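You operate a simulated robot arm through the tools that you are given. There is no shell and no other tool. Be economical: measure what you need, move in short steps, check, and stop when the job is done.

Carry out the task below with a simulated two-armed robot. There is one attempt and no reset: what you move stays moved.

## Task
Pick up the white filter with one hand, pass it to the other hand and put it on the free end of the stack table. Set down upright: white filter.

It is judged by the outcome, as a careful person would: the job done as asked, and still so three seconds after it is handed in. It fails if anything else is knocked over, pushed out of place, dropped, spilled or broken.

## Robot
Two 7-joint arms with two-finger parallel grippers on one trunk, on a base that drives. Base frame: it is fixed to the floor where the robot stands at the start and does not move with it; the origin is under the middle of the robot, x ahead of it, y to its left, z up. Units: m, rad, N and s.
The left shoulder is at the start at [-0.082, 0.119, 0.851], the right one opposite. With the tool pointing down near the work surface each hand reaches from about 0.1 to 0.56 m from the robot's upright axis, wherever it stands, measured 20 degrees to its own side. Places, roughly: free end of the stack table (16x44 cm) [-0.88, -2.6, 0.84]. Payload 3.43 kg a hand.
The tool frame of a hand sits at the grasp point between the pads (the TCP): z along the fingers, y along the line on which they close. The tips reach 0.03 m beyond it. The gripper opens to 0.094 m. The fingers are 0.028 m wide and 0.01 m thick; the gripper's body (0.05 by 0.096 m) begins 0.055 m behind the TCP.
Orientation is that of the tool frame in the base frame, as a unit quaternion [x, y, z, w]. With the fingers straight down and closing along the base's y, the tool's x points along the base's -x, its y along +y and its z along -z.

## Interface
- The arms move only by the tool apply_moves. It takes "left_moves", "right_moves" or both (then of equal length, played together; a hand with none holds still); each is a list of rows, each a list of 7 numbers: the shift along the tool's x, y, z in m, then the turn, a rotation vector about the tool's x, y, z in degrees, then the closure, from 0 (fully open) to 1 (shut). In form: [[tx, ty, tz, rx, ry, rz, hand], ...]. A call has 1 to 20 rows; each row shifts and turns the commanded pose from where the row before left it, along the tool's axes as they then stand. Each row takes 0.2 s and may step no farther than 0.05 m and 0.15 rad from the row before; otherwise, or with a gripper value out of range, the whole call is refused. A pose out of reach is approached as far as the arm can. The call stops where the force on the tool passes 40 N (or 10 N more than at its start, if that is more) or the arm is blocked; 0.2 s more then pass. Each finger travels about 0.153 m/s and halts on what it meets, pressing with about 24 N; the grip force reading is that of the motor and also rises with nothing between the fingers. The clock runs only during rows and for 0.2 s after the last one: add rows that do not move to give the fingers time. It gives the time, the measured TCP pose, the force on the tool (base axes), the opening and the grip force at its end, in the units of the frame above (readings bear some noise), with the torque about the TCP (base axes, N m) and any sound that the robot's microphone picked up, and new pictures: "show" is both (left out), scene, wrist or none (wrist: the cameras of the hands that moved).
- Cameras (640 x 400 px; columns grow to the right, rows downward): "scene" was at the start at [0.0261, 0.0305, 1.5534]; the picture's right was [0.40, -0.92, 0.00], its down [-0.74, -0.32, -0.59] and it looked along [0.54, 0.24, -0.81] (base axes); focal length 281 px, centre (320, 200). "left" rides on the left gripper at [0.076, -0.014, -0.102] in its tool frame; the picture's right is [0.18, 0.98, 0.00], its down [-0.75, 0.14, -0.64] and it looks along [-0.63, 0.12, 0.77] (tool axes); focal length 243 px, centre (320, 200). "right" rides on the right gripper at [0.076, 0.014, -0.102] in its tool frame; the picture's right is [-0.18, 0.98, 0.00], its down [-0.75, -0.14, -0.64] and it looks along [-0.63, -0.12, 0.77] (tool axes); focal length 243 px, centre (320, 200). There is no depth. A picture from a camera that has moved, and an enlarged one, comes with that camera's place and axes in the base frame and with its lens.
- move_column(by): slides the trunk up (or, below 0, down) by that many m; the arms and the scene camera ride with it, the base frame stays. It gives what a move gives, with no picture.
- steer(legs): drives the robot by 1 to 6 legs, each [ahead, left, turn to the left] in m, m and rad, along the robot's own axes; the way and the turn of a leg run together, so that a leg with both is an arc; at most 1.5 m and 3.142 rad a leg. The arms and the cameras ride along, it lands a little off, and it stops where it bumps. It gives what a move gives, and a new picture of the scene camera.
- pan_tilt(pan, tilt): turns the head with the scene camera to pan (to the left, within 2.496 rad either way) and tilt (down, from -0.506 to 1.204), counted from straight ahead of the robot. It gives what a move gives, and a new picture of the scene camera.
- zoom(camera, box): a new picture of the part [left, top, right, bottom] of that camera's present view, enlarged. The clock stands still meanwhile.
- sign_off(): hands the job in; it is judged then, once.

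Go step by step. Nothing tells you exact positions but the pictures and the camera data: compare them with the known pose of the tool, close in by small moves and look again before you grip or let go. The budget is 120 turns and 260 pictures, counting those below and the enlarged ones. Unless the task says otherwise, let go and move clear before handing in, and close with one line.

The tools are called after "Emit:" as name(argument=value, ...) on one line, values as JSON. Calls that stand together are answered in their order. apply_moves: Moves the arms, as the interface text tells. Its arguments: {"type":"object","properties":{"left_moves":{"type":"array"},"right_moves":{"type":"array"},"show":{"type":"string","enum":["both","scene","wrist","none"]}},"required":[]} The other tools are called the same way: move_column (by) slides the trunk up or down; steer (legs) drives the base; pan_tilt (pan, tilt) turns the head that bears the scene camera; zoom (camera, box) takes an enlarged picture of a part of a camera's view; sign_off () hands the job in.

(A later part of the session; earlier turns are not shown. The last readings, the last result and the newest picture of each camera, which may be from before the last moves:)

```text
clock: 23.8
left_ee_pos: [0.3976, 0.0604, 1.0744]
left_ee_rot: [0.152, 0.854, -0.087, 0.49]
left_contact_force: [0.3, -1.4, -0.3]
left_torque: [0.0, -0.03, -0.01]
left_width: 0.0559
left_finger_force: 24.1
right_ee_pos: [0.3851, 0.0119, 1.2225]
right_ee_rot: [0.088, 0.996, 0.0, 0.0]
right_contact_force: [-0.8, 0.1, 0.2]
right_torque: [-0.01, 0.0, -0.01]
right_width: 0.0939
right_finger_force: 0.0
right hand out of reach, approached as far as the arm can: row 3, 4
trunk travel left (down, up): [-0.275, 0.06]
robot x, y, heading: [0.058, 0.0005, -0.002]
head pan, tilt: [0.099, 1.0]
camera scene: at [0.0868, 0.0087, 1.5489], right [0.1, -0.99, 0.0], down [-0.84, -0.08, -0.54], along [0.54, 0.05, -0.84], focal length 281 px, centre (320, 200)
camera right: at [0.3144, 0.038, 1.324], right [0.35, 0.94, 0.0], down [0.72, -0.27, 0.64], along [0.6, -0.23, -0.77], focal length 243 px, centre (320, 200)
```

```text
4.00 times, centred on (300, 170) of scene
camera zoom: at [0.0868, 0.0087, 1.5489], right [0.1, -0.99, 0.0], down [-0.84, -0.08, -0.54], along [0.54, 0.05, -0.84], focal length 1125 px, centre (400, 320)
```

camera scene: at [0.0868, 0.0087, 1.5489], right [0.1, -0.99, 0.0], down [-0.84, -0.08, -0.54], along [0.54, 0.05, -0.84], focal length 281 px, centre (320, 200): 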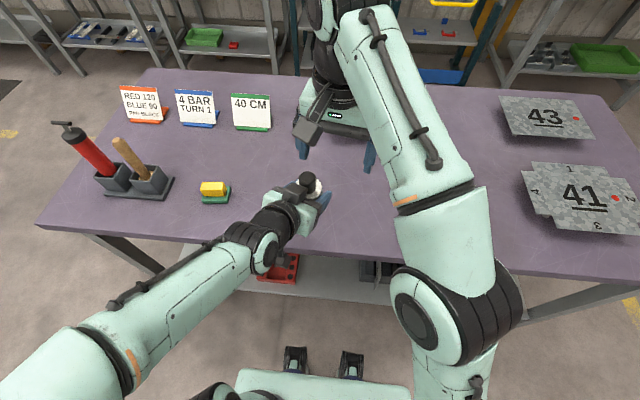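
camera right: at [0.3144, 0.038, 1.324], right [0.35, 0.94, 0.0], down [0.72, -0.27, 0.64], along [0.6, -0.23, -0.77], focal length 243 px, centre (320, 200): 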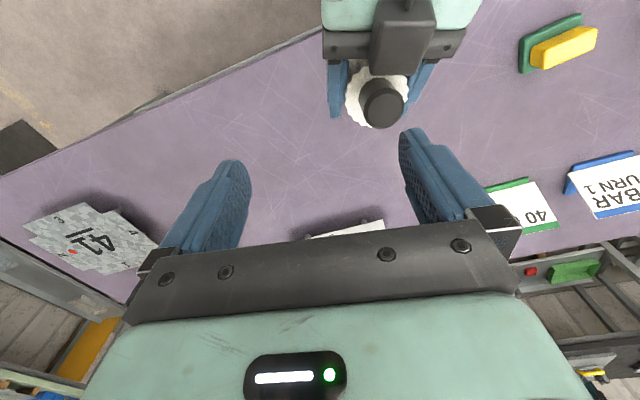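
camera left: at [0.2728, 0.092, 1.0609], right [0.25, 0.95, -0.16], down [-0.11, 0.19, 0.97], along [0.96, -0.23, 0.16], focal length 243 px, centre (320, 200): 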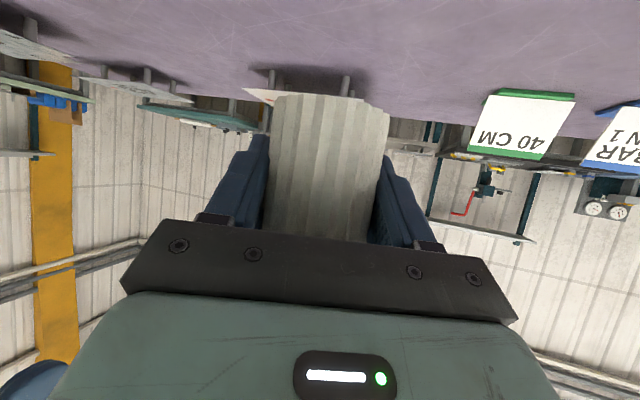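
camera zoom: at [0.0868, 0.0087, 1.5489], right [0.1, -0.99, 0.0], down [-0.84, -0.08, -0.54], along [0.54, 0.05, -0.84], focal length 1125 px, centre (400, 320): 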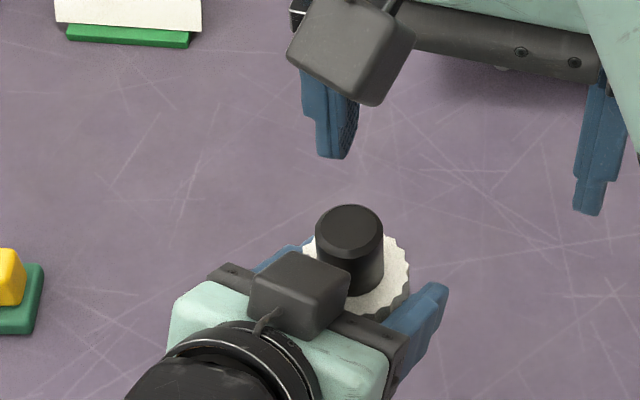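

The right hand can't reach that far across at that height. I'll bring the filter lower and to the right, to about (0.37, -0.03), then put the right hand above it.

Emit:
apply_moves(left_moves=[[0.0198, -0.0316, 0.0124, 0, 0, 0, 1], [0.0198, -0.0316, 0.0124, 0, 0, 0, 1], [0.0198, -0.0316, 0.0124, 0, 0, 0, 1], [0, 0, 0, 0, 0, 0, 1], [0, 0, 0, 0, 0, 0, 1], [0, 0, 0, 0, 0, 0, 1], [0, 0, 0, 0, 0, 0, 1], [0, 0, 0, 0, 0, 0, 1]], right_moves=[[0, 0, 0, 0, 0, 0, 0], [0, 0, 0, 0, 0, 0, 0], [0.003, -0.024, 0, 0, 0, 0, 0], [0.003, -0.024, 0, 0, 0, 0, 0], [0.003, -0.024, 0.024, 0, 0, 0, 0], [0.003, -0.023, 0.024, 0, 0, 0, 0], [0, 0, 0.024, 0, 0, 0, 0], [0, 0, 0.02, 0, 0, 0, 0]], show="both")

Emit:
zoom(camera="scene", box=[256, 120, 416, 220])

```text
clock: 25.6
left_ee_pos: [0.3653, -0.029, 1.0046]
left_ee_rot: [0.152, 0.854, -0.087, 0.49]
left_contact_force: [-1.2, 0.2, -0.6]
left_torque: [-0.04, 0.01, -0.01]
left_width: 0.0558
left_finger_force: 23.8
right_ee_pos: [0.3589, -0.0789, 1.1311]
right_ee_rot: [0.088, 0.996, 0.0, 0.0]
right_contact_force: [0.3, 0.6, -0.4]
right_torque: [0.01, -0.03, 0.0]
right_width: 0.0937
right_finger_force: 0.1
trunk travel left (down, up): [-0.275, 0.06]
robot x, y, heading: [0.06, 0.0036, -0.001]
head pan, tilt: [0.099, 1.0]
camera scene: at [0.0868, 0.0079, 1.5489], right [0.1, -0.99, 0.0], down [-0.84, -0.08, -0.54], along [0.54, 0.05, -0.84], focal length 281 px, centre (320, 200)
camera right: at [0.2864, -0.0535, 1.2327], right [0.35, 0.94, 0.0], down [0.72, -0.27, 0.64], along [0.6, -0.23, -0.77], focal length 243 px, centre (320, 200)
camera left: at [0.2405, 0.0017, 0.9911], right [0.25, 0.95, -0.16], down [-0.12, 0.19, 0.97], along [0.96, -0.23, 0.16], focal length 243 px, centre (320, 200)
```

scene: 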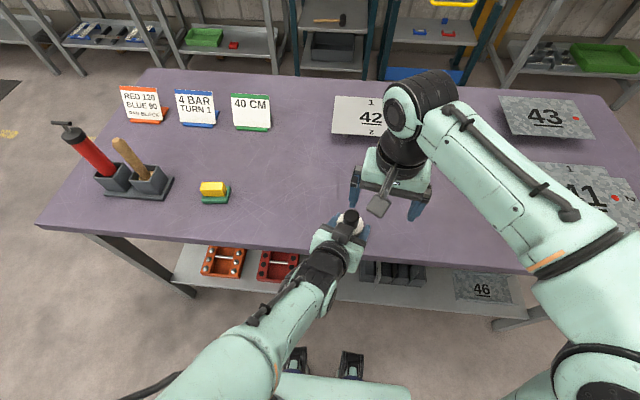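
right: 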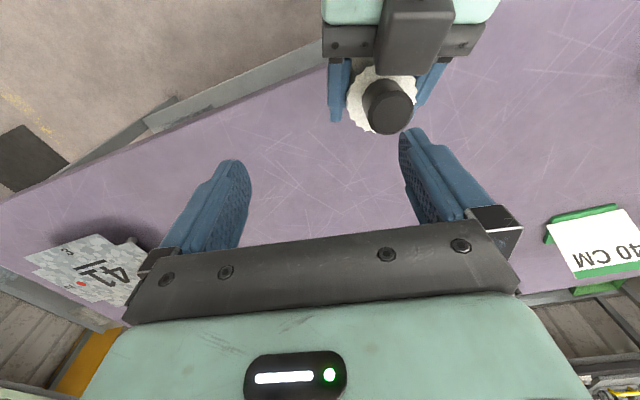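
left: 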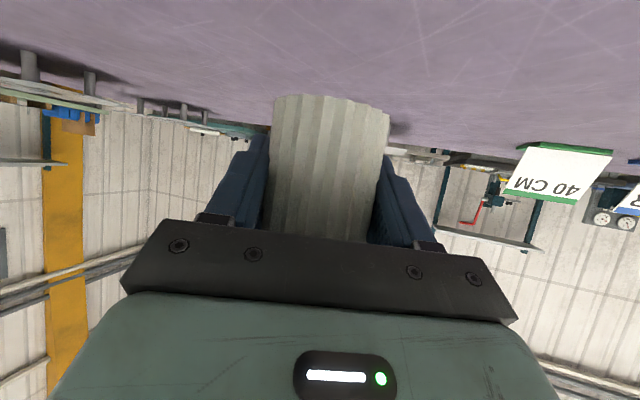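

```text
4.00 times, centred on (336, 170) of scene
camera zoom: at [0.0868, 0.0079, 1.5489], right [0.1, -0.99, 0.0], down [-0.84, -0.08, -0.54], along [0.54, 0.05, -0.84], focal length 1125 px, centre (256, 320)
```

zoom: 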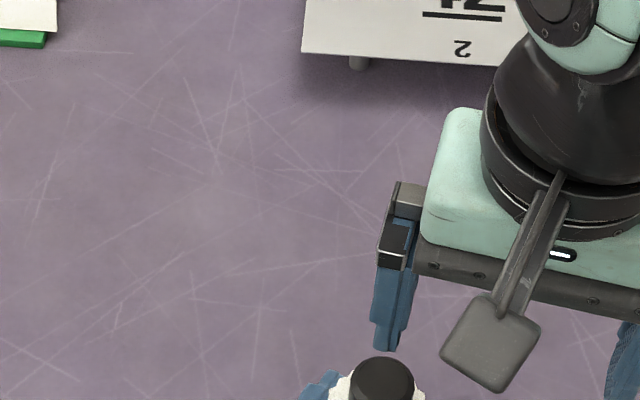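

Right hand now needs to go 5 cm toward +y to be centred over the cap at about (0.368, -0.030).

Emit:
apply_moves(right_moves=[[0, 0.025, 0, 0, 0, 0, 0], [0, 0.025, 0, 0, 0, 0, 0], [0, 0, 0, 0, 0, 0, 0]], show="both")

Emit:
zoom(camera="scene", box=[256, 160, 416, 260])

```text
clock: 26.4
left_ee_pos: [0.3654, -0.0297, 1.0053]
left_ee_rot: [0.153, 0.854, -0.087, 0.49]
left_contact_force: [-0.1, 0.6, -1.3]
left_torque: [0.0, -0.03, 0.01]
left_width: 0.0561
left_finger_force: 23.9
right_ee_pos: [0.3671, -0.0297, 1.1315]
right_ee_rot: [0.087, 0.996, 0.0, 0.0]
right_contact_force: [0.0, 1.0, -0.1]
right_torque: [0.02, 0.02, -0.04]
right_width: 0.094
right_finger_force: 0.2
trunk travel left (down, up): [-0.275, 0.06]
robot x, y, heading: [0.0595, -0.0006, -0.001]
head pan, tilt: [0.099, 1.0]
camera scene: at [0.0866, 0.0079, 1.5489], right [0.1, -0.99, 0.0], down [-0.84, -0.08, -0.54], along [0.54, 0.05, -0.84], focal length 281 px, centre (320, 200)
camera right: at [0.2951, -0.0038, 1.2337], right [0.35, 0.94, 0.0], down [0.72, -0.27, 0.64], along [0.6, -0.23, -0.77], focal length 243 px, centre (320, 200)
```

scene: 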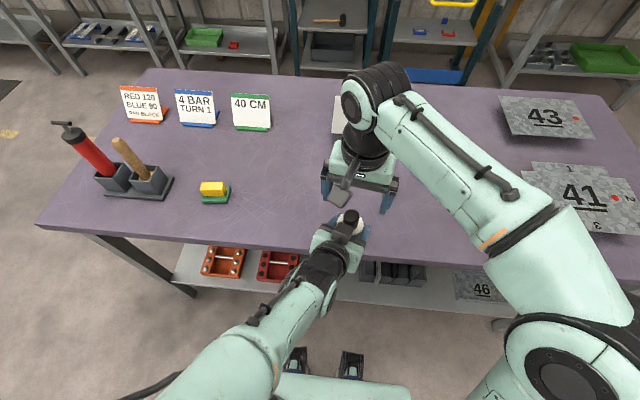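
right: 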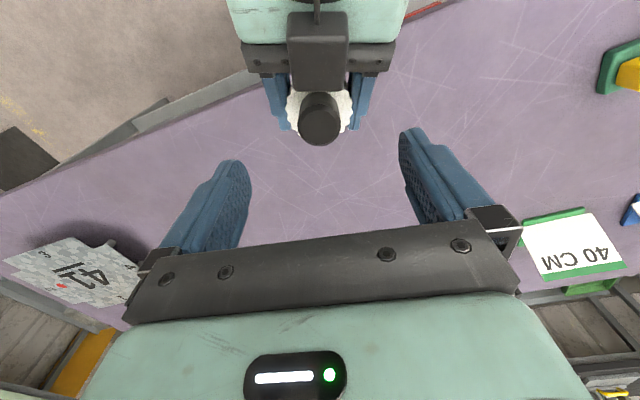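

```text
4.00 times, centred on (336, 210) of scene
camera zoom: at [0.0866, 0.0079, 1.5489], right [0.1, -0.99, 0.0], down [-0.84, -0.08, -0.54], along [0.54, 0.05, -0.84], focal length 1125 px, centre (256, 160)
```

zoom: 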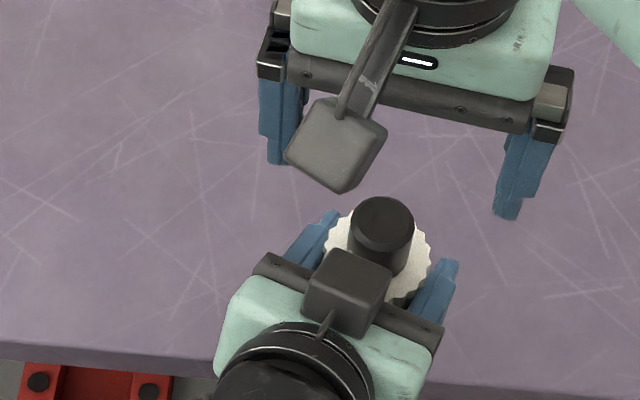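

I check the alignment more closely with an enlarged right-wrist view.

Emit:
zoom(camera="right", box=[240, 50, 400, 150])

```text
4.00 times, centred on (320, 100) of right
camera zoom: at [0.2951, -0.0038, 1.2337], right [0.35, 0.94, 0.0], down [0.72, -0.27, 0.64], along [0.6, -0.23, -0.77], focal length 970 px, centre (320, 600)
```

zoom: 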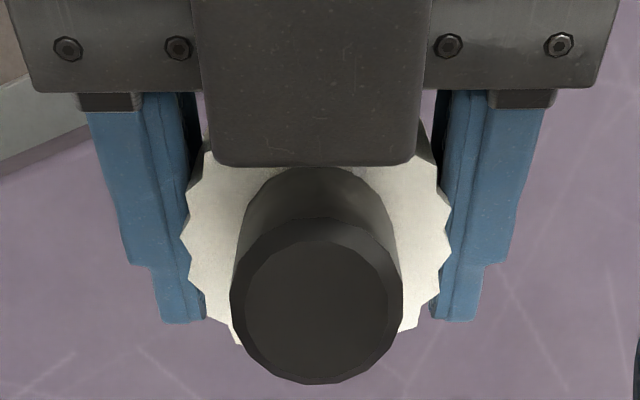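

The cap is about 5 mm toward the robot from the tool axis. I correct that and descend part way with the fingers open.

Emit:
apply_moves(right_moves=[[0.005, 0.002, 0, 0, 0, 0, 0], [0, 0, 0.02, 0, 0, 0, 0], [0, 0, 0.025, 0, 0, 0, 0], [0, 0, 0, 0, 0, 0, 0]], show="both")

Emit:
zoom(camera="scene", box=[256, 160, 416, 260])

```text
clock: 27.4
left_ee_pos: [0.3666, -0.029, 1.0047]
left_ee_rot: [0.152, 0.854, -0.087, 0.49]
left_contact_force: [0.2, -0.4, -1.2]
left_torque: [0.03, -0.02, 0.02]
left_width: 0.0559
left_finger_force: 24.0
right_ee_pos: [0.3645, -0.0285, 1.0871]
right_ee_rot: [0.086, 0.996, -0.001, 0.0]
right_contact_force: [-0.2, -1.0, 0.5]
right_torque: [0.0, 0.0, 0.0]
right_width: 0.0942
right_finger_force: 0.1
trunk travel left (down, up): [-0.275, 0.06]
robot x, y, heading: [0.0599, 0.0021, -0.001]
head pan, tilt: [0.099, 1.0]
camera scene: at [0.0867, 0.0083, 1.5489], right [0.1, -0.99, 0.0], down [-0.84, -0.08, -0.54], along [0.54, 0.05, -0.84], focal length 281 px, centre (320, 200)
camera right: at [0.2914, -0.0029, 1.1883], right [0.35, 0.94, 0.0], down [0.72, -0.27, 0.64], along [0.6, -0.23, -0.77], focal length 243 px, centre (320, 200)
```

scene: 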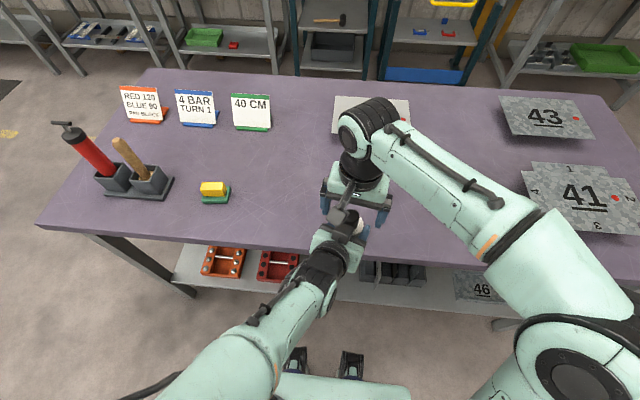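
right: 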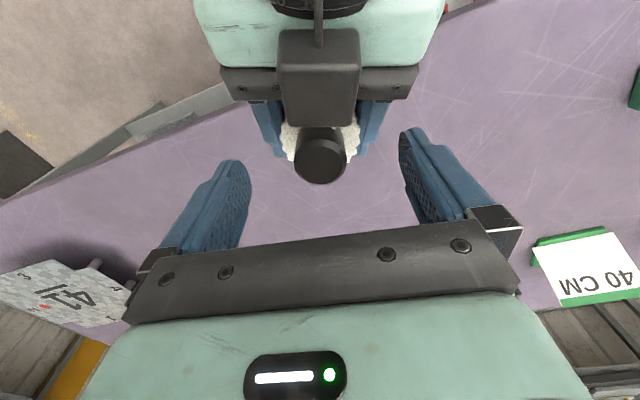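

```text
4.00 times, centred on (336, 210) of scene
camera zoom: at [0.0867, 0.0083, 1.5489], right [0.1, -0.99, 0.0], down [-0.84, -0.08, -0.54], along [0.54, 0.05, -0.84], focal length 1125 px, centre (256, 160)
```

zoom: 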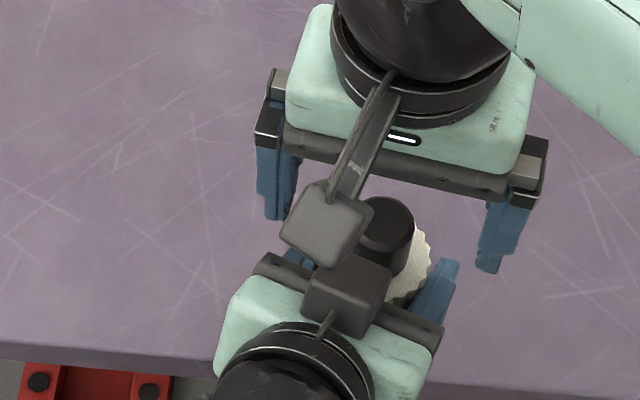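

Still centred laterally; 5 mm more toward the robot, then the last 2 cm down.

Emit:
apply_moves(right_moves=[[0.005, 0, 0, 0, 0, 0, 0], [0, 0, 0.011, 0, 0, 0, 0], [0, 0, 0.01, 0, 0, 0, 0], [0, 0, 0, 0, 0, 0, 0]], show="wrist")

Emit:
zoom(camera="scene", box=[256, 160, 416, 260])

Emit:
zoom(camera="left", box=[160, 50, 480, 250])

```text
clock: 28.4
left_ee_pos: [0.3655, -0.028, 1.005]
left_ee_rot: [0.153, 0.854, -0.087, 0.49]
left_contact_force: [0.2, -0.1, -1.1]
left_torque: [0.03, 0.02, 0.0]
left_width: 0.056
left_finger_force: 24.1
right_ee_pos: [0.358, -0.0274, 1.0648]
right_ee_rot: [0.087, 0.996, 0.0, 0.0]
right_contact_force: [0.5, -0.7, -0.2]
right_torque: [-0.02, -0.02, 0.01]
right_width: 0.0941
right_finger_force: 0.0
trunk travel left (down, up): [-0.275, 0.06]
robot x, y, heading: [0.0544, -0.0009, 0.002]
head pan, tilt: [0.099, 1.0]
camera right: at [0.2853, -0.0004, 1.1665], right [0.35, 0.94, 0.0], down [0.72, -0.27, 0.64], along [0.6, -0.23, -0.77], focal length 243 px, centre (320, 200)
```

right: 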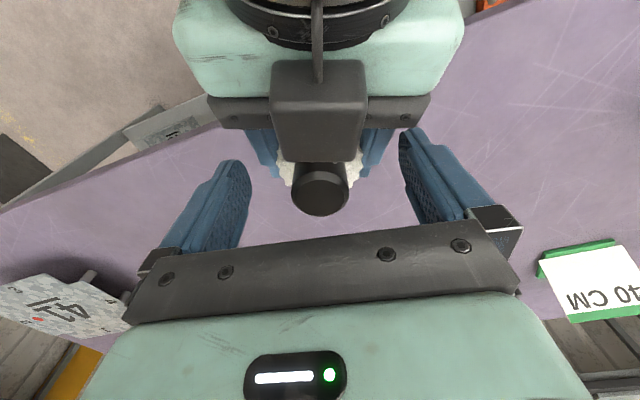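

```text
4.00 times, centred on (336, 210) of scene
camera zoom: at [0.0868, 0.0083, 1.5489], right [0.1, -0.99, 0.0], down [-0.84, -0.08, -0.54], along [0.54, 0.05, -0.84], focal length 1125 px, centre (256, 160)
```

zoom: 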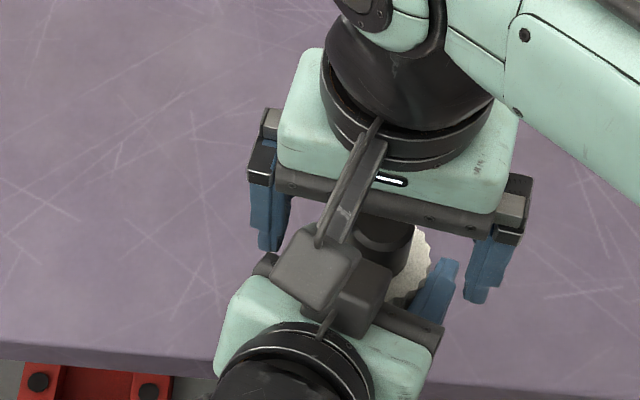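

```text
2.00 times, centred on (320, 150) of left
camera zoom: at [0.2406, 0.0019, 0.9911], right [0.25, 0.95, -0.16], down [-0.12, 0.19, 0.97], along [0.96, -0.23, 0.16], focal length 485 px, centre (320, 300)
```

zoom: 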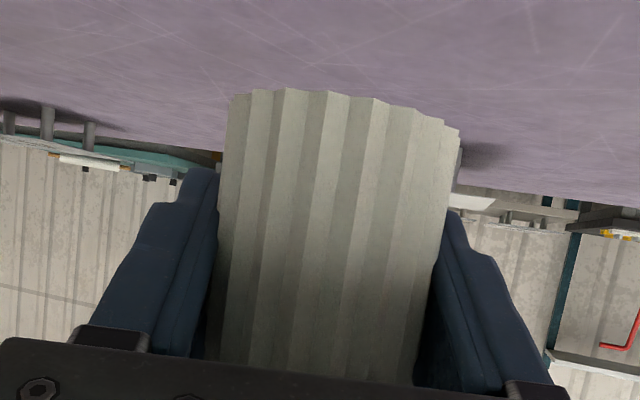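

Cap centre now coincides with the right TCP, no contact. Closing the right gripper on the cap.

Emit:
apply_moves(right_moves=[[0, 0, 0, 0, 0, 0, 0.3], [0, 0, 0, 0, 0, 0, 0.55], [0, 0, 0, 0, 0, 0, 0.65], [0, 0, 0, 0, 0, 0, 1], [0, 0, 0, 0, 0, 0, 1], [0, 0, 0, 0, 0, 0, 1]], show="wrist")

Emit:
zoom(camera="scene", box=[256, 160, 416, 260])

```text
clock: 29.1
left_ee_pos: [0.3625, -0.0364, 1.0067]
left_ee_rot: [0.163, 0.851, -0.09, 0.492]
left_contact_force: [-4.9, -13.4, -0.2]
left_torque: [0.68, -0.07, 0.53]
left_width: 0.0555
left_finger_force: 24.4
right_ee_pos: [0.3568, -0.0186, 1.0662]
right_ee_rot: [0.084, 0.996, 0.008, 0.005]
right_contact_force: [4.6, 14.0, -1.0]
right_torque: [0.15, -0.29, -0.4]
right_width: 0.0625
right_finger_force: 24.0
trunk travel left (down, up): [-0.275, 0.06]
robot x, y, heading: [0.0607, -0.0011, 0.002]
head pan, tilt: [0.099, 1.0]
stopped in row 3 (right hand): the force on the tool passed its limit at 42 N (the readings are from after the stop); the commanded pose is now the measured one
camera right: at [0.2847, 0.004, 1.1677], right [0.35, 0.94, 0.02], down [0.71, -0.28, 0.64], along [0.61, -0.21, -0.76], focal length 243 px, centre (320, 200)
```

right: 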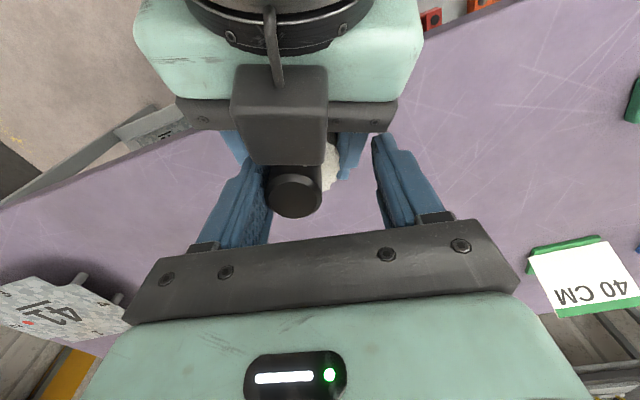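

```text
4.00 times, centred on (336, 210) of scene
camera zoom: at [0.0867, 0.0083, 1.5489], right [0.1, -0.99, 0.0], down [-0.84, -0.08, -0.54], along [0.54, 0.05, -0.84], focal length 1125 px, centre (256, 160)
```

zoom: 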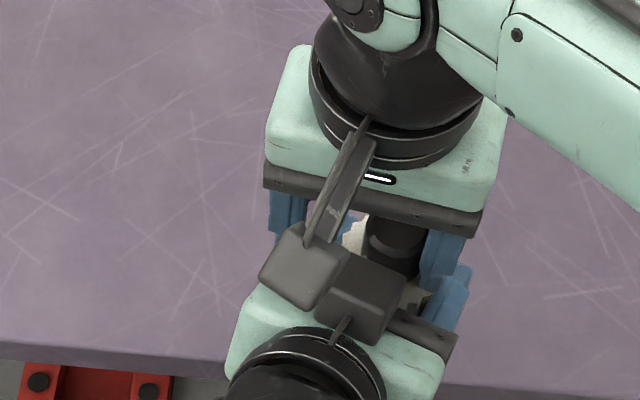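

The right +y fingertip seems to have caught the outside of the left finger, which lies slightly higher than thought. I reopen, raise the right hand 1 cm (still 2+ cm of cap to grip) and look again.

Emit:
apply_moves(right_moves=[[0, 0, 0, 0, 0, 0, 0], [0, 0, 0, 0, 0, 0, 0], [0, 0, -0.01, 0, 0, 0, 0], [0, 0, 0, 0, 0, 0, 0]], show="wrist")

Emit:
zoom(camera="scene", box=[256, 160, 416, 260])

Emit:
zoom(camera="right", box=[160, 60, 480, 260])

Emit:
zoom(camera="left", box=[160, 50, 480, 250])

```text
clock: 30.1
left_ee_pos: [0.3638, -0.034, 1.0045]
left_ee_rot: [0.16, 0.851, -0.09, 0.491]
left_contact_force: [0.4, 0.7, -0.5]
left_torque: [0.01, 0.04, 0.03]
left_width: 0.0556
left_finger_force: 24.3
right_ee_pos: [0.3574, -0.0209, 1.075]
right_ee_rot: [0.086, 0.996, 0.005, 0.004]
right_contact_force: [0.2, -0.4, -0.3]
right_torque: [-0.04, -0.02, -0.03]
right_width: 0.094
right_finger_force: 0.1
trunk travel left (down, up): [-0.275, 0.06]
robot x, y, heading: [0.0581, -0.0013, -0.001]
head pan, tilt: [0.099, 1.0]
camera right: at [0.2851, 0.0028, 1.1774], right [0.35, 0.94, 0.01], down [0.71, -0.27, 0.64], along [0.61, -0.21, -0.77], focal length 243 px, centre (320, 200)
```

right: 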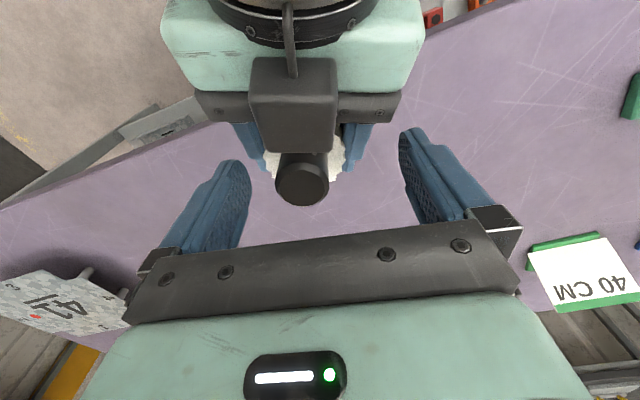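

```text
4.00 times, centred on (336, 210) of scene
camera zoom: at [0.0868, 0.0083, 1.5489], right [0.1, -0.99, 0.0], down [-0.84, -0.08, -0.54], along [0.54, 0.05, -0.84], focal length 1125 px, centre (256, 160)
```

zoom: 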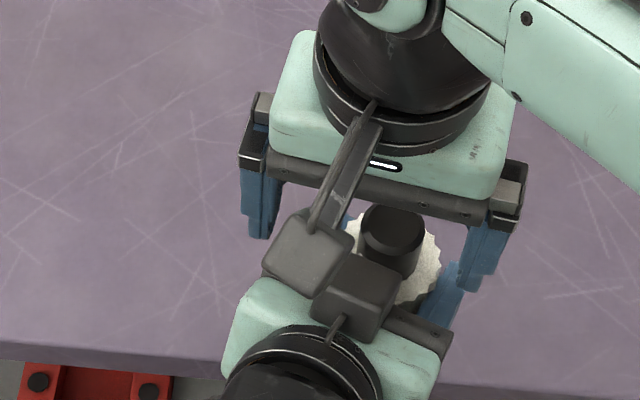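

```text
2.00 times, centred on (320, 160) of right
camera zoom: at [0.2851, 0.0028, 1.1774], right [0.35, 0.94, 0.01], down [0.71, -0.27, 0.64], along [0.61, -0.21, -0.77], focal length 485 px, centre (320, 280)
```

zoom: 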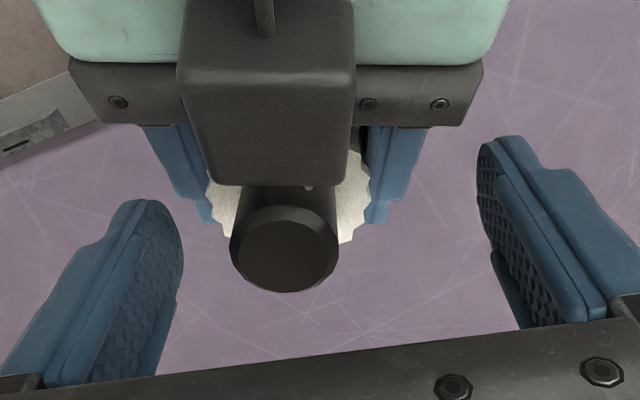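

```text
2.00 times, centred on (320, 150) of left
camera zoom: at [0.2393, -0.0011, 0.9918], right [0.27, 0.95, -0.15], down [-0.12, 0.19, 0.97], along [0.96, -0.24, 0.16], focal length 485 px, centre (320, 300)
```

zoom: 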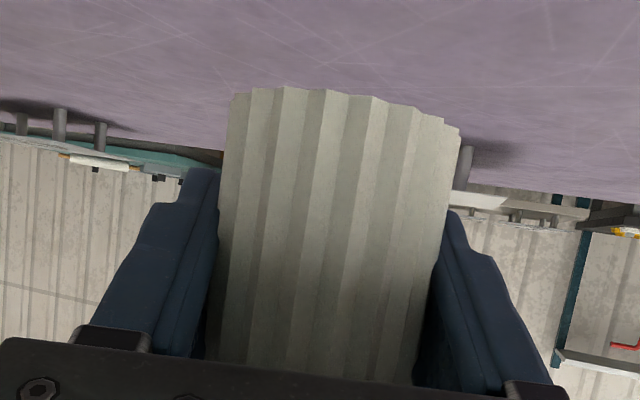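

The collision is explained by the 10° yaw mismatch: the +y finger sat too far back over the left finger. I align the right hand's yaw with the left's, level it and re-centre over the cap.

Emit:
apply_moves(right_moves=[[-0.004, -0.01, 0, 0.6, 0.42, 0, 0], [0, 0, 0, 0, 0, 5.5, 0], [0, 0, 0, 0, 0, 5.5, 0], [0, 0, 0, 0, 0, 0, 0]], show="wrist")

Emit:
zoom(camera="right", box=[160, 60, 480, 260])

```text
clock: 31.1
left_ee_pos: [0.3626, -0.0339, 1.0058]
left_ee_rot: [0.159, 0.851, -0.09, 0.492]
left_contact_force: [0.0, -0.1, -0.7]
left_torque: [0.01, 0.0, -0.01]
left_width: 0.0553
left_finger_force: 24.0
right_ee_pos: [0.3605, -0.0332, 1.0752]
right_ee_rot: [0.181, 0.984, 0.001, -0.002]
right_contact_force: [0.4, 0.2, 0.0]
right_torque: [0.01, 0.01, 0.0]
right_width: 0.0941
right_finger_force: 0.2
trunk travel left (down, up): [-0.275, 0.06]
robot x, y, heading: [0.0613, -0.0008, 0.007]
head pan, tilt: [0.099, 1.0]
camera right: at [0.2949, 0.006, 1.1776], right [0.52, 0.85, 0.0], down [0.66, -0.4, 0.64], along [0.55, -0.33, -0.77], focal length 243 px, centre (320, 200)
```

right: 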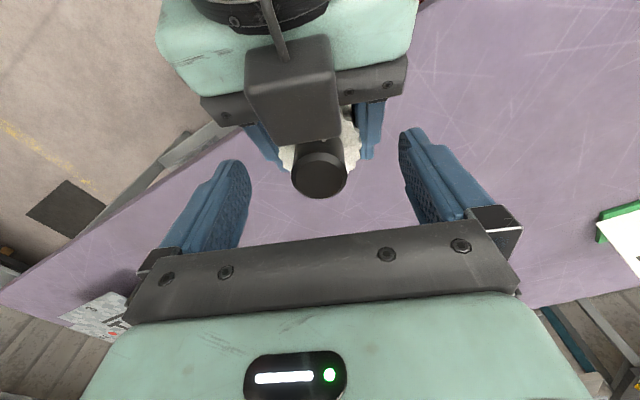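

```text
2.00 times, centred on (320, 160) of right
camera zoom: at [0.2949, 0.006, 1.1776], right [0.52, 0.85, 0.0], down [0.66, -0.4, 0.64], along [0.55, -0.33, -0.77], focal length 485 px, centre (320, 280)
```

zoom: 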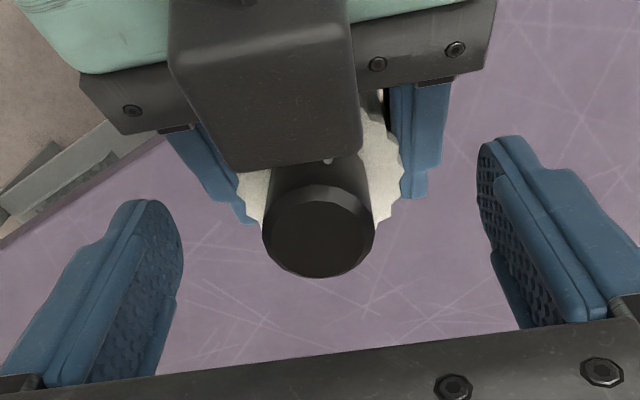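

Centred within a millimetre. Lower 5 mm and close gently.

Emit:
apply_moves(right_moves=[[0, 0, 0.005, 0, 0, 0, 0], [0, 0, 0, 0, 0, 0, 0.4], [0, 0, 0, 0, 0, 0, 0.58], [0, 0, 0, 0, 0, 0, 0.7], [0, 0, 0, 0, 0, 0, 1], [0, 0, 0, 0, 0, 0, 1]], show="wrist")

Emit:
zoom(camera="scene", box=[256, 160, 416, 260])

```text
clock: 32.5
left_ee_pos: [0.3646, -0.0336, 1.0051]
left_ee_rot: [0.158, 0.852, -0.089, 0.492]
left_contact_force: [1.4, 3.9, -1.0]
left_torque: [-0.22, 0.03, 0.01]
left_width: 0.0557
left_finger_force: 24.1
right_ee_pos: [0.3611, -0.0329, 1.0693]
right_ee_rot: [0.18, 0.984, 0.0, -0.001]
right_contact_force: [-0.6, -3.7, 0.1]
right_torque: [-0.02, 0.06, 0.0]
right_width: 0.0299
right_finger_force: 23.8
trunk travel left (down, up): [-0.275, 0.06]
robot x, y, heading: [0.0585, -0.0015, -0.0]
head pan, tilt: [0.099, 1.0]
camera right: at [0.295, 0.006, 1.172], right [0.52, 0.85, 0.0], down [0.66, -0.4, 0.64], along [0.55, -0.33, -0.77], focal length 243 px, centre (320, 200)
```

right: 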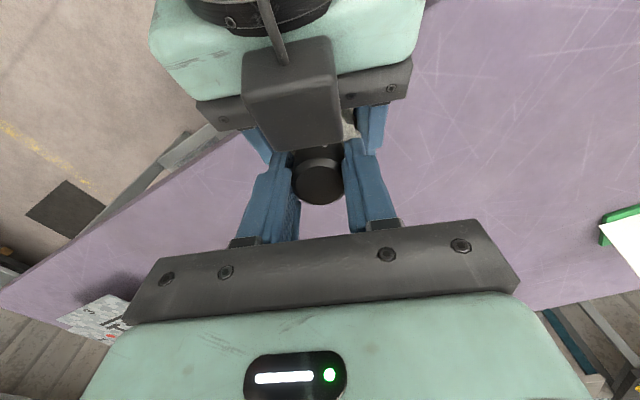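

```text
4.00 times, centred on (336, 210) of scene
camera zoom: at [0.0868, 0.0083, 1.5489], right [0.1, -0.99, 0.0], down [-0.84, -0.08, -0.54], along [0.54, 0.05, -0.84], focal length 1125 px, centre (256, 160)
```

zoom: 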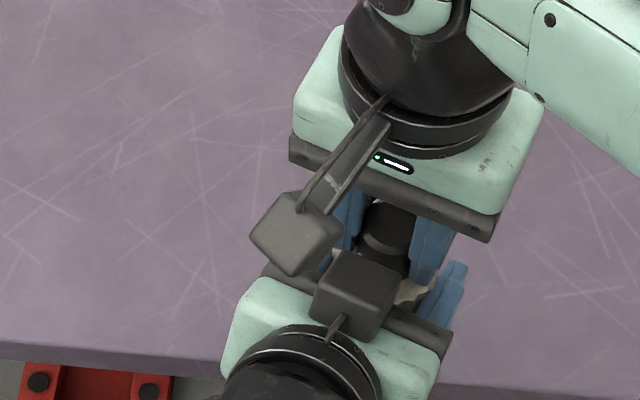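

The right hand holds the cap (0.030 m). Now the left opens and withdraws horizontally.

Emit:
apply_moves(left_moves=[[0, 0, 0, 0, 0, 0, 0.3], [0, 0, 0, 0, 0, 0, 0], [0, 0, 0, 0, 0, 0, 0], [0.01, 0, -0.0173, 0, 0, 0, 0], [0.02, 0, -0.0346, 0, 0, 0, 0], [0.02, 0, -0.0346, 0, 0, 0, 0], [0, 0, 0, 0, 0, 0, 0]], show="both")

Emit:
zoom(camera="scene", box=[256, 160, 416, 260])

```text
clock: 34.1
left_ee_pos: [0.3069, -0.0307, 1.039]
left_ee_rot: [0.159, 0.852, -0.089, 0.49]
left_contact_force: [0.3, -0.2, 0.3]
left_torque: [0.02, -0.01, -0.01]
left_width: 0.0941
left_finger_force: 0.1
left hand out of reach, approached as far as the arm can: row 5, 6
right_ee_pos: [0.3616, -0.0324, 1.0713]
right_ee_rot: [0.181, 0.984, 0.001, -0.002]
right_contact_force: [0.4, -0.3, 0.6]
right_torque: [0.02, 0.01, -0.02]
right_width: 0.0298
right_finger_force: 23.8
trunk travel left (down, up): [-0.275, 0.06]
robot x, y, heading: [0.0597, 0.0023, 0.001]
head pan, tilt: [0.099, 1.0]
camera scene: at [0.0875, 0.0083, 1.549], right [0.1, -0.99, 0.0], down [-0.84, -0.08, -0.54], along [0.54, 0.05, -0.84], focal length 281 px, centre (320, 200)
camera left: at [0.1827, 0.0011, 1.0246], right [0.27, 0.95, -0.15], down [-0.12, 0.19, 0.97], along [0.96, -0.24, 0.16], focal length 243 px, centre (320, 200)
```

scene: 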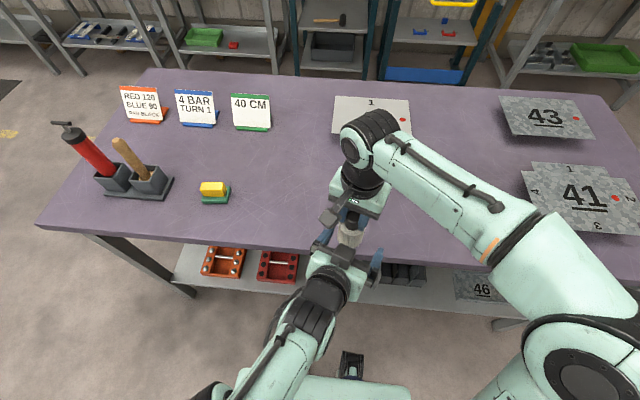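
left: 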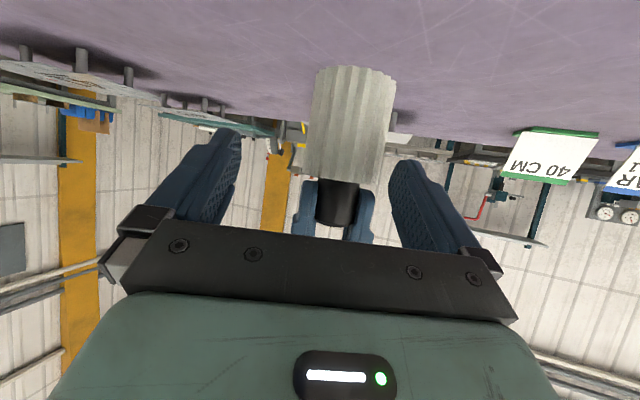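

```text
4.00 times, centred on (336, 210) of scene
camera zoom: at [0.0875, 0.0083, 1.549], right [0.1, -0.99, 0.0], down [-0.84, -0.08, -0.54], along [0.54, 0.05, -0.84], focal length 1125 px, centre (256, 160)
```

zoom: 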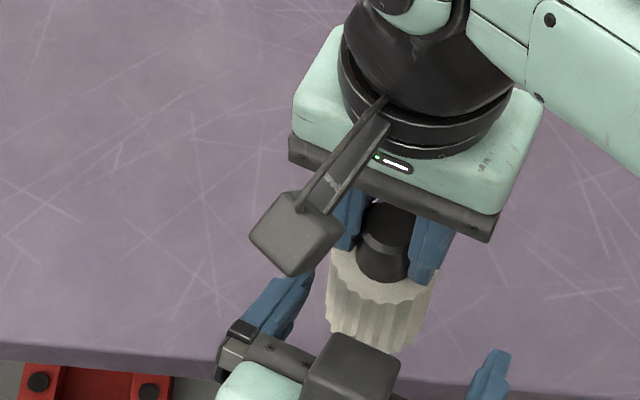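

The filter hangs steadily from the right hand. I move the right hand ahead, up and aside, then bring the left hand out of the way.

Emit:
apply_moves(right_moves=[[-0.0187, 0.007, -0.01, 0, 0, 0, 1], [-0.0187, 0.007, -0.01, 0, 0, 0, 1], [-0.012, -0.031, -0.015, 0, 0, 0, 1], [-0.012, -0.031, -0.015, 0, 0, 0, 1], [-0.012, -0.031, -0.015, 0, 0, 0, 1], [0, 0, 0, 0, 0, 0, 1], [0, 0, 0, 0, 0, 0, 1], [0, 0, 0, 0, 0, 0, 1]], left_moves=[[0, 0, 0, 0, 0, 0, 0], [0, 0, 0, 0, 0, 0, 0], [0, 0, 0, 0, 0, 0, 0], [0, 0.04, 0, 0, 0, 0, 0], [0, 0.045, 0, 0, 0, 0, 0], [0, 0.045, 0, 0, 0, 0, 0], [0, 0.045, 0, 0, 0, 0, 0], [0, 0, 0, 0, 0, 0, 0]], show="both")

```text
clock: 35.9
left_ee_pos: [0.3747, 0.1242, 1.0477]
left_ee_rot: [0.161, 0.852, -0.089, 0.49]
left_contact_force: [0.4, -0.3, -0.4]
left_torque: [0.01, 0.0, -0.02]
left_width: 0.0938
left_finger_force: 0.0
left hand out of reach, approached as far as the arm can: row 4
right_ee_pos: [0.3989, -0.1329, 1.1363]
right_ee_rot: [0.181, 0.984, 0.001, -0.002]
right_contact_force: [0.6, -0.1, -1.1]
right_torque: [0.01, 0.01, -0.01]
right_width: 0.0297
right_finger_force: 24.2
trunk travel left (down, up): [-0.275, 0.06]
robot x, y, heading: [0.0576, -0.0011, -0.0]
head pan, tilt: [0.099, 1.0]
camera scene: at [0.0866, 0.0074, 1.5489], right [0.1, -0.99, 0.0], down [-0.84, -0.08, -0.54], along [0.54, 0.05, -0.84], focal length 281 px, centre (320, 200)
camera right: at [0.3325, -0.0948, 1.2375], right [0.52, 0.85, 0.0], down [0.66, -0.4, 0.64], along [0.55, -0.33, -0.77], focal length 243 px, centre (320, 200)
camera left: at [0.2511, 0.1582, 1.0335], right [0.27, 0.95, -0.15], down [-0.12, 0.19, 0.97], along [0.96, -0.24, 0.16], focal length 243 px, centre (320, 200)
```

scene: 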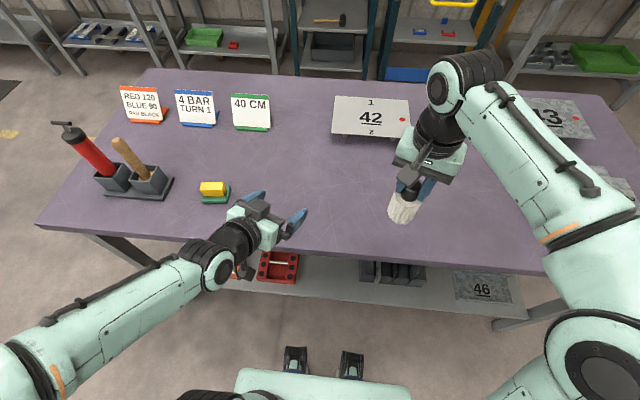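
right: 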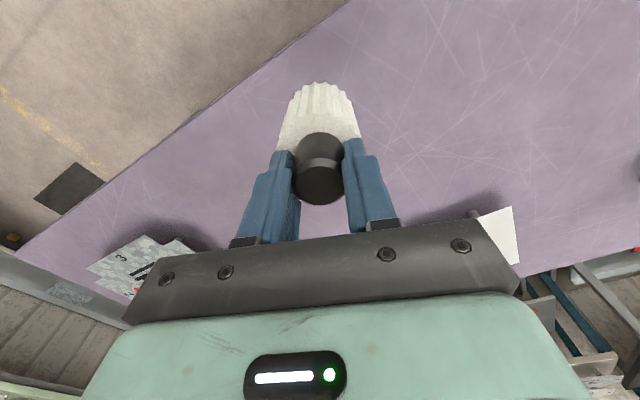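
left: 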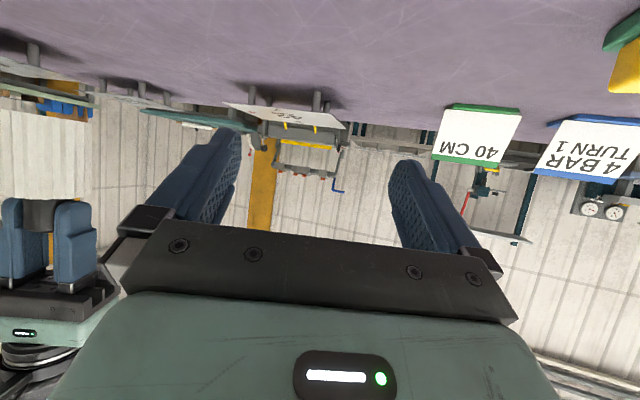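

Handover done. I check that the filter hangs straight before driving.

Emit:
zoom(camera="scene", box=[340, 130, 500, 230])

Emit:
zoom(camera="left", box=[0, 70, 240, 220])

```text
4.00 times, centred on (420, 180) of scene
camera zoom: at [0.0866, 0.0074, 1.5489], right [0.1, -0.99, 0.0], down [-0.84, -0.08, -0.54], along [0.54, 0.05, -0.84], focal length 1125 px, centre (-80, 280)
```

zoom: 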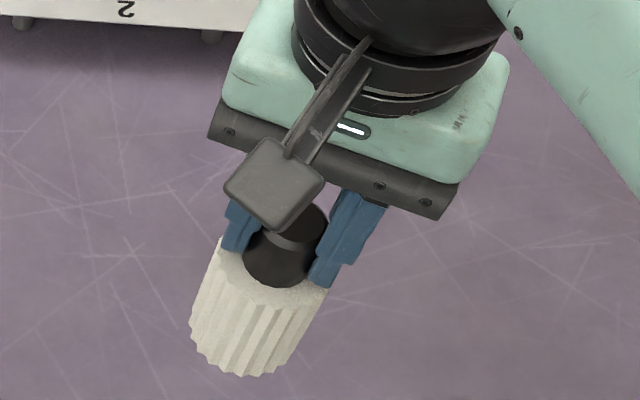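

```text
2.67 times, centred on (120, 145) of left
camera zoom: at [0.2511, 0.1582, 1.0335], right [0.27, 0.95, -0.15], down [-0.12, 0.19, 0.97], along [0.96, -0.24, 0.16], focal length 647 px, centre (853, 347)
```

zoom: 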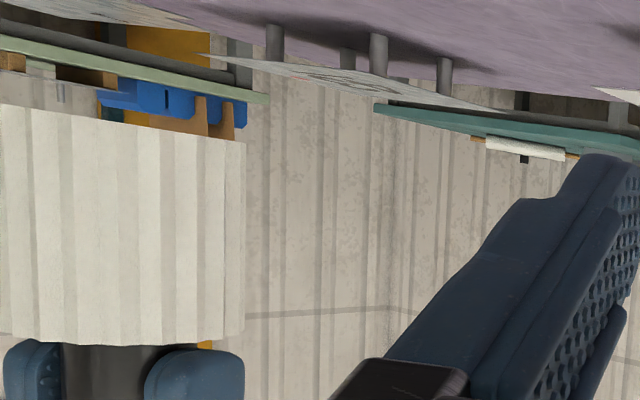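

The filter is straight in the grip; its base is about 0.115 m below the right TCP. Now I back away from the bench, turn right and drive part of the way toward the stack table.

Emit:
steer(legs=[[-0.4, 0, 0], [0, 0, -1.571], [1.0, 0, 0]])

Emit:
pan_tilt(pan=-0.3, tilt=0.6)

```text
clock: 47.0
left_ee_pos: [-0.2272, -1.3198, 1.0492]
left_ee_rot: [0.718, 0.486, -0.412, 0.282]
left_contact_force: [-0.2, 0.3, 0.8]
left_torque: [-0.03, 0.01, 0.0]
left_width: 0.0939
left_finger_force: 0.0
right_ee_pos: [-0.4855, -1.3389, 1.1345]
right_ee_rot: [0.827, 0.563, 0.002, 0.0]
right_contact_force: [0.8, 0.3, -0.8]
right_torque: [0.01, 0.0, 0.02]
right_width: 0.0299
right_finger_force: 24.3
trunk travel left (down, up): [-0.275, 0.06]
robot x, y, heading: [-0.3507, -1.0012, -1.58]
head pan, tilt: [0.099, 1.0]
camera scene: at [-0.3395, -1.0253, 1.5489], right [-1.0, -0.09, 0.0], down [-0.07, 0.84, -0.54], along [0.05, -0.54, -0.84], focal length 281 px, centre (320, 200)
```

scene: 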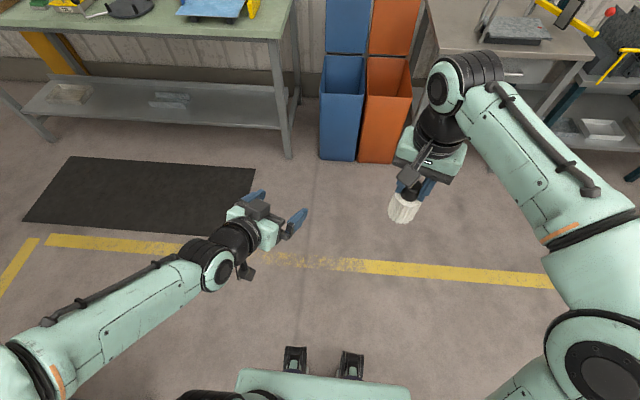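

```text
clock: 47.9
left_ee_pos: [-0.2281, -1.3199, 1.0474]
left_ee_rot: [0.718, 0.486, -0.412, 0.282]
left_contact_force: [0.1, 0.2, -0.8]
left_torque: [0.01, 0.01, 0.02]
left_width: 0.094
left_finger_force: 0.1
right_ee_pos: [-0.485, -1.3389, 1.1368]
right_ee_rot: [0.826, 0.563, 0.002, -0.001]
right_contact_force: [0.2, -0.5, -0.8]
right_torque: [0.02, -0.02, -0.01]
right_width: 0.0298
right_finger_force: 23.7
trunk travel left (down, up): [-0.275, 0.06]
robot x, y, heading: [-0.3491, -0.9991, -1.582]
head pan, tilt: [-0.3, 0.6]
camera scene: at [-0.3726, -1.0398, 1.5809], right [-0.95, 0.31, 0.0], down [0.17, 0.54, -0.82], along [-0.25, -0.79, -0.57], focal length 281 px, centre (320, 200)
```

scene: 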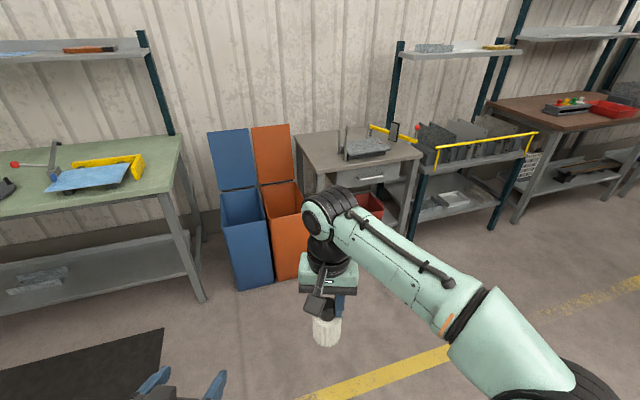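

Clear floor ahead. I drive closer, stopping with the hands still short of the table edge.

Emit:
steer(legs=[[0, -0.36, 0.009], [0.85, 0, 0]])

Emit:
pan_tilt(pan=-0.25, tilt=0.85)

```text
clock: 55.9
left_ee_pos: [-0.5886, -2.1712, 1.0483]
left_ee_rot: [0.712, 0.493, -0.409, 0.287]
left_contact_force: [0.0, 0.3, 0.7]
left_torque: [0.0, -0.01, 0.01]
left_width: 0.0939
left_finger_force: 0.1
right_ee_pos: [-0.8473, -2.1975, 1.1351]
right_ee_rot: [0.82, 0.572, 0.003, 0.001]
right_contact_force: [-0.1, -1.3, -1.2]
right_torque: [0.01, -0.03, 0.03]
right_width: 0.0299
right_finger_force: 24.3
trunk travel left (down, up): [-0.275, 0.06]
robot x, y, heading: [-0.7209, -1.8536, -1.558]
head pan, tilt: [-0.3, 0.6]
camera scene: at [-0.7417, -1.8963, 1.5809], right [-0.96, 0.28, 0.0], down [0.16, 0.54, -0.83], along [-0.23, -0.79, -0.57], focal length 281 px, centre (320, 200)
```

scene: 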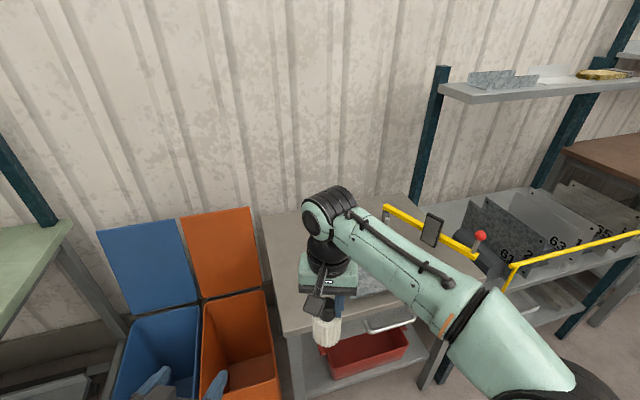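

```text
clock: 56.6
left_ee_pos: [-0.5895, -2.1718, 1.0474]
left_ee_rot: [0.712, 0.494, -0.409, 0.287]
left_contact_force: [0.7, -0.4, 0.4]
left_torque: [0.0, 0.0, -0.03]
left_width: 0.0938
left_finger_force: 0.1
right_ee_pos: [-0.8466, -2.1978, 1.136]
right_ee_rot: [0.82, 0.573, 0.002, 0.0]
right_contact_force: [0.7, -0.4, -1.0]
right_torque: [0.0, 0.01, 0.02]
right_width: 0.0299
right_finger_force: 23.7
trunk travel left (down, up): [-0.275, 0.06]
robot x, y, heading: [-0.7159, -1.8553, -1.552]
head pan, tilt: [-0.25, 0.85]
camera scene: at [-0.735, -1.8873, 1.5601], right [-0.97, 0.24, 0.0], down [0.18, 0.73, -0.66], along [-0.16, -0.64, -0.75], focal length 281 px, centre (320, 200)
```

scene: 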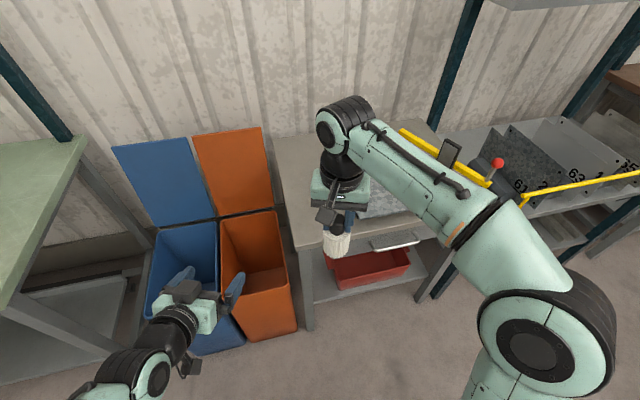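

The table's left front corner is at about (-0.765, -2.34), the stack begins near x≈-0.98. I drive 0.15 m closer and then look down on the free end.

Emit:
steer(legs=[[0.15, 0, -0.015]])

Emit:
apply_moves(right_moves=[[0, 0, 0, 0, 0, 0, 1]], show="wrist")

```text
clock: 58.0
left_ee_pos: [-0.5944, -2.3244, 1.048]
left_ee_rot: [0.716, 0.487, -0.412, 0.284]
left_contact_force: [-0.5, 0.1, 0.1]
left_torque: [0.0, 0.0, 0.02]
left_width: 0.094
left_finger_force: 0.0
right_ee_pos: [-0.8519, -2.345, 1.1353]
right_ee_rot: [0.824, 0.566, 0.003, 0.0]
right_contact_force: [-0.1, -0.9, -1.2]
right_torque: [0.0, 0.02, -0.02]
right_width: 0.0301
right_finger_force: 24.2
trunk travel left (down, up): [-0.275, 0.06]
robot x, y, heading: [-0.7202, -2.0054, -1.57]
head pan, tilt: [-0.25, 0.85]
camera scene: at [-0.7349, -2.0373, 1.56], right [-0.97, 0.25, 0.0], down [0.19, 0.73, -0.66], along [-0.17, -0.64, -0.75], focal length 281 px, centre (320, 200)
```

scene: 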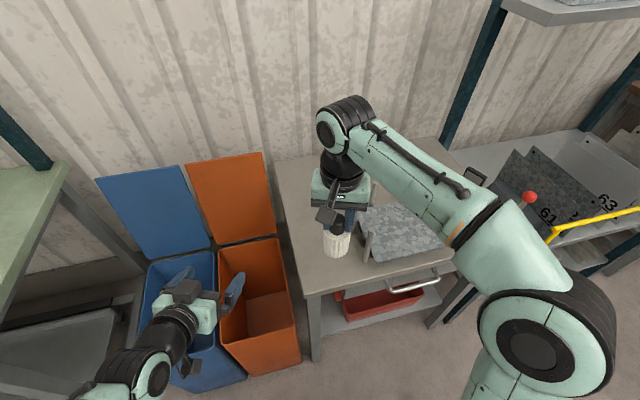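

```text
clock: 58.4
left_ee_pos: [-0.595, -2.3221, 1.049]
left_ee_rot: [0.716, 0.487, -0.412, 0.284]
left_contact_force: [-0.1, 0.8, -0.5]
left_torque: [0.01, 0.01, -0.04]
left_width: 0.0941
left_finger_force: 0.1
right_ee_pos: [-0.8519, -2.3456, 1.1355]
right_ee_rot: [0.824, 0.566, 0.001, 0.0]
right_contact_force: [-0.7, 0.1, -0.5]
right_torque: [0.01, 0.01, 0.0]
right_width: 0.0296
right_finger_force: 23.7
trunk travel left (down, up): [-0.275, 0.06]
robot x, y, heading: [-0.721, -2.0024, -1.573]
head pan, tilt: [-0.25, 0.85]
camera right: at [-0.8115, -2.28, 1.2378], right [0.85, -0.52, 0.0], down [-0.4, -0.65, 0.64], along [-0.33, -0.55, -0.77], focal length 243 px, centre (320, 200)
```

right: 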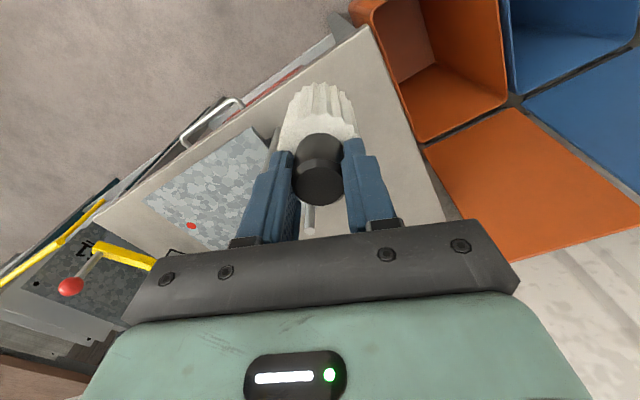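

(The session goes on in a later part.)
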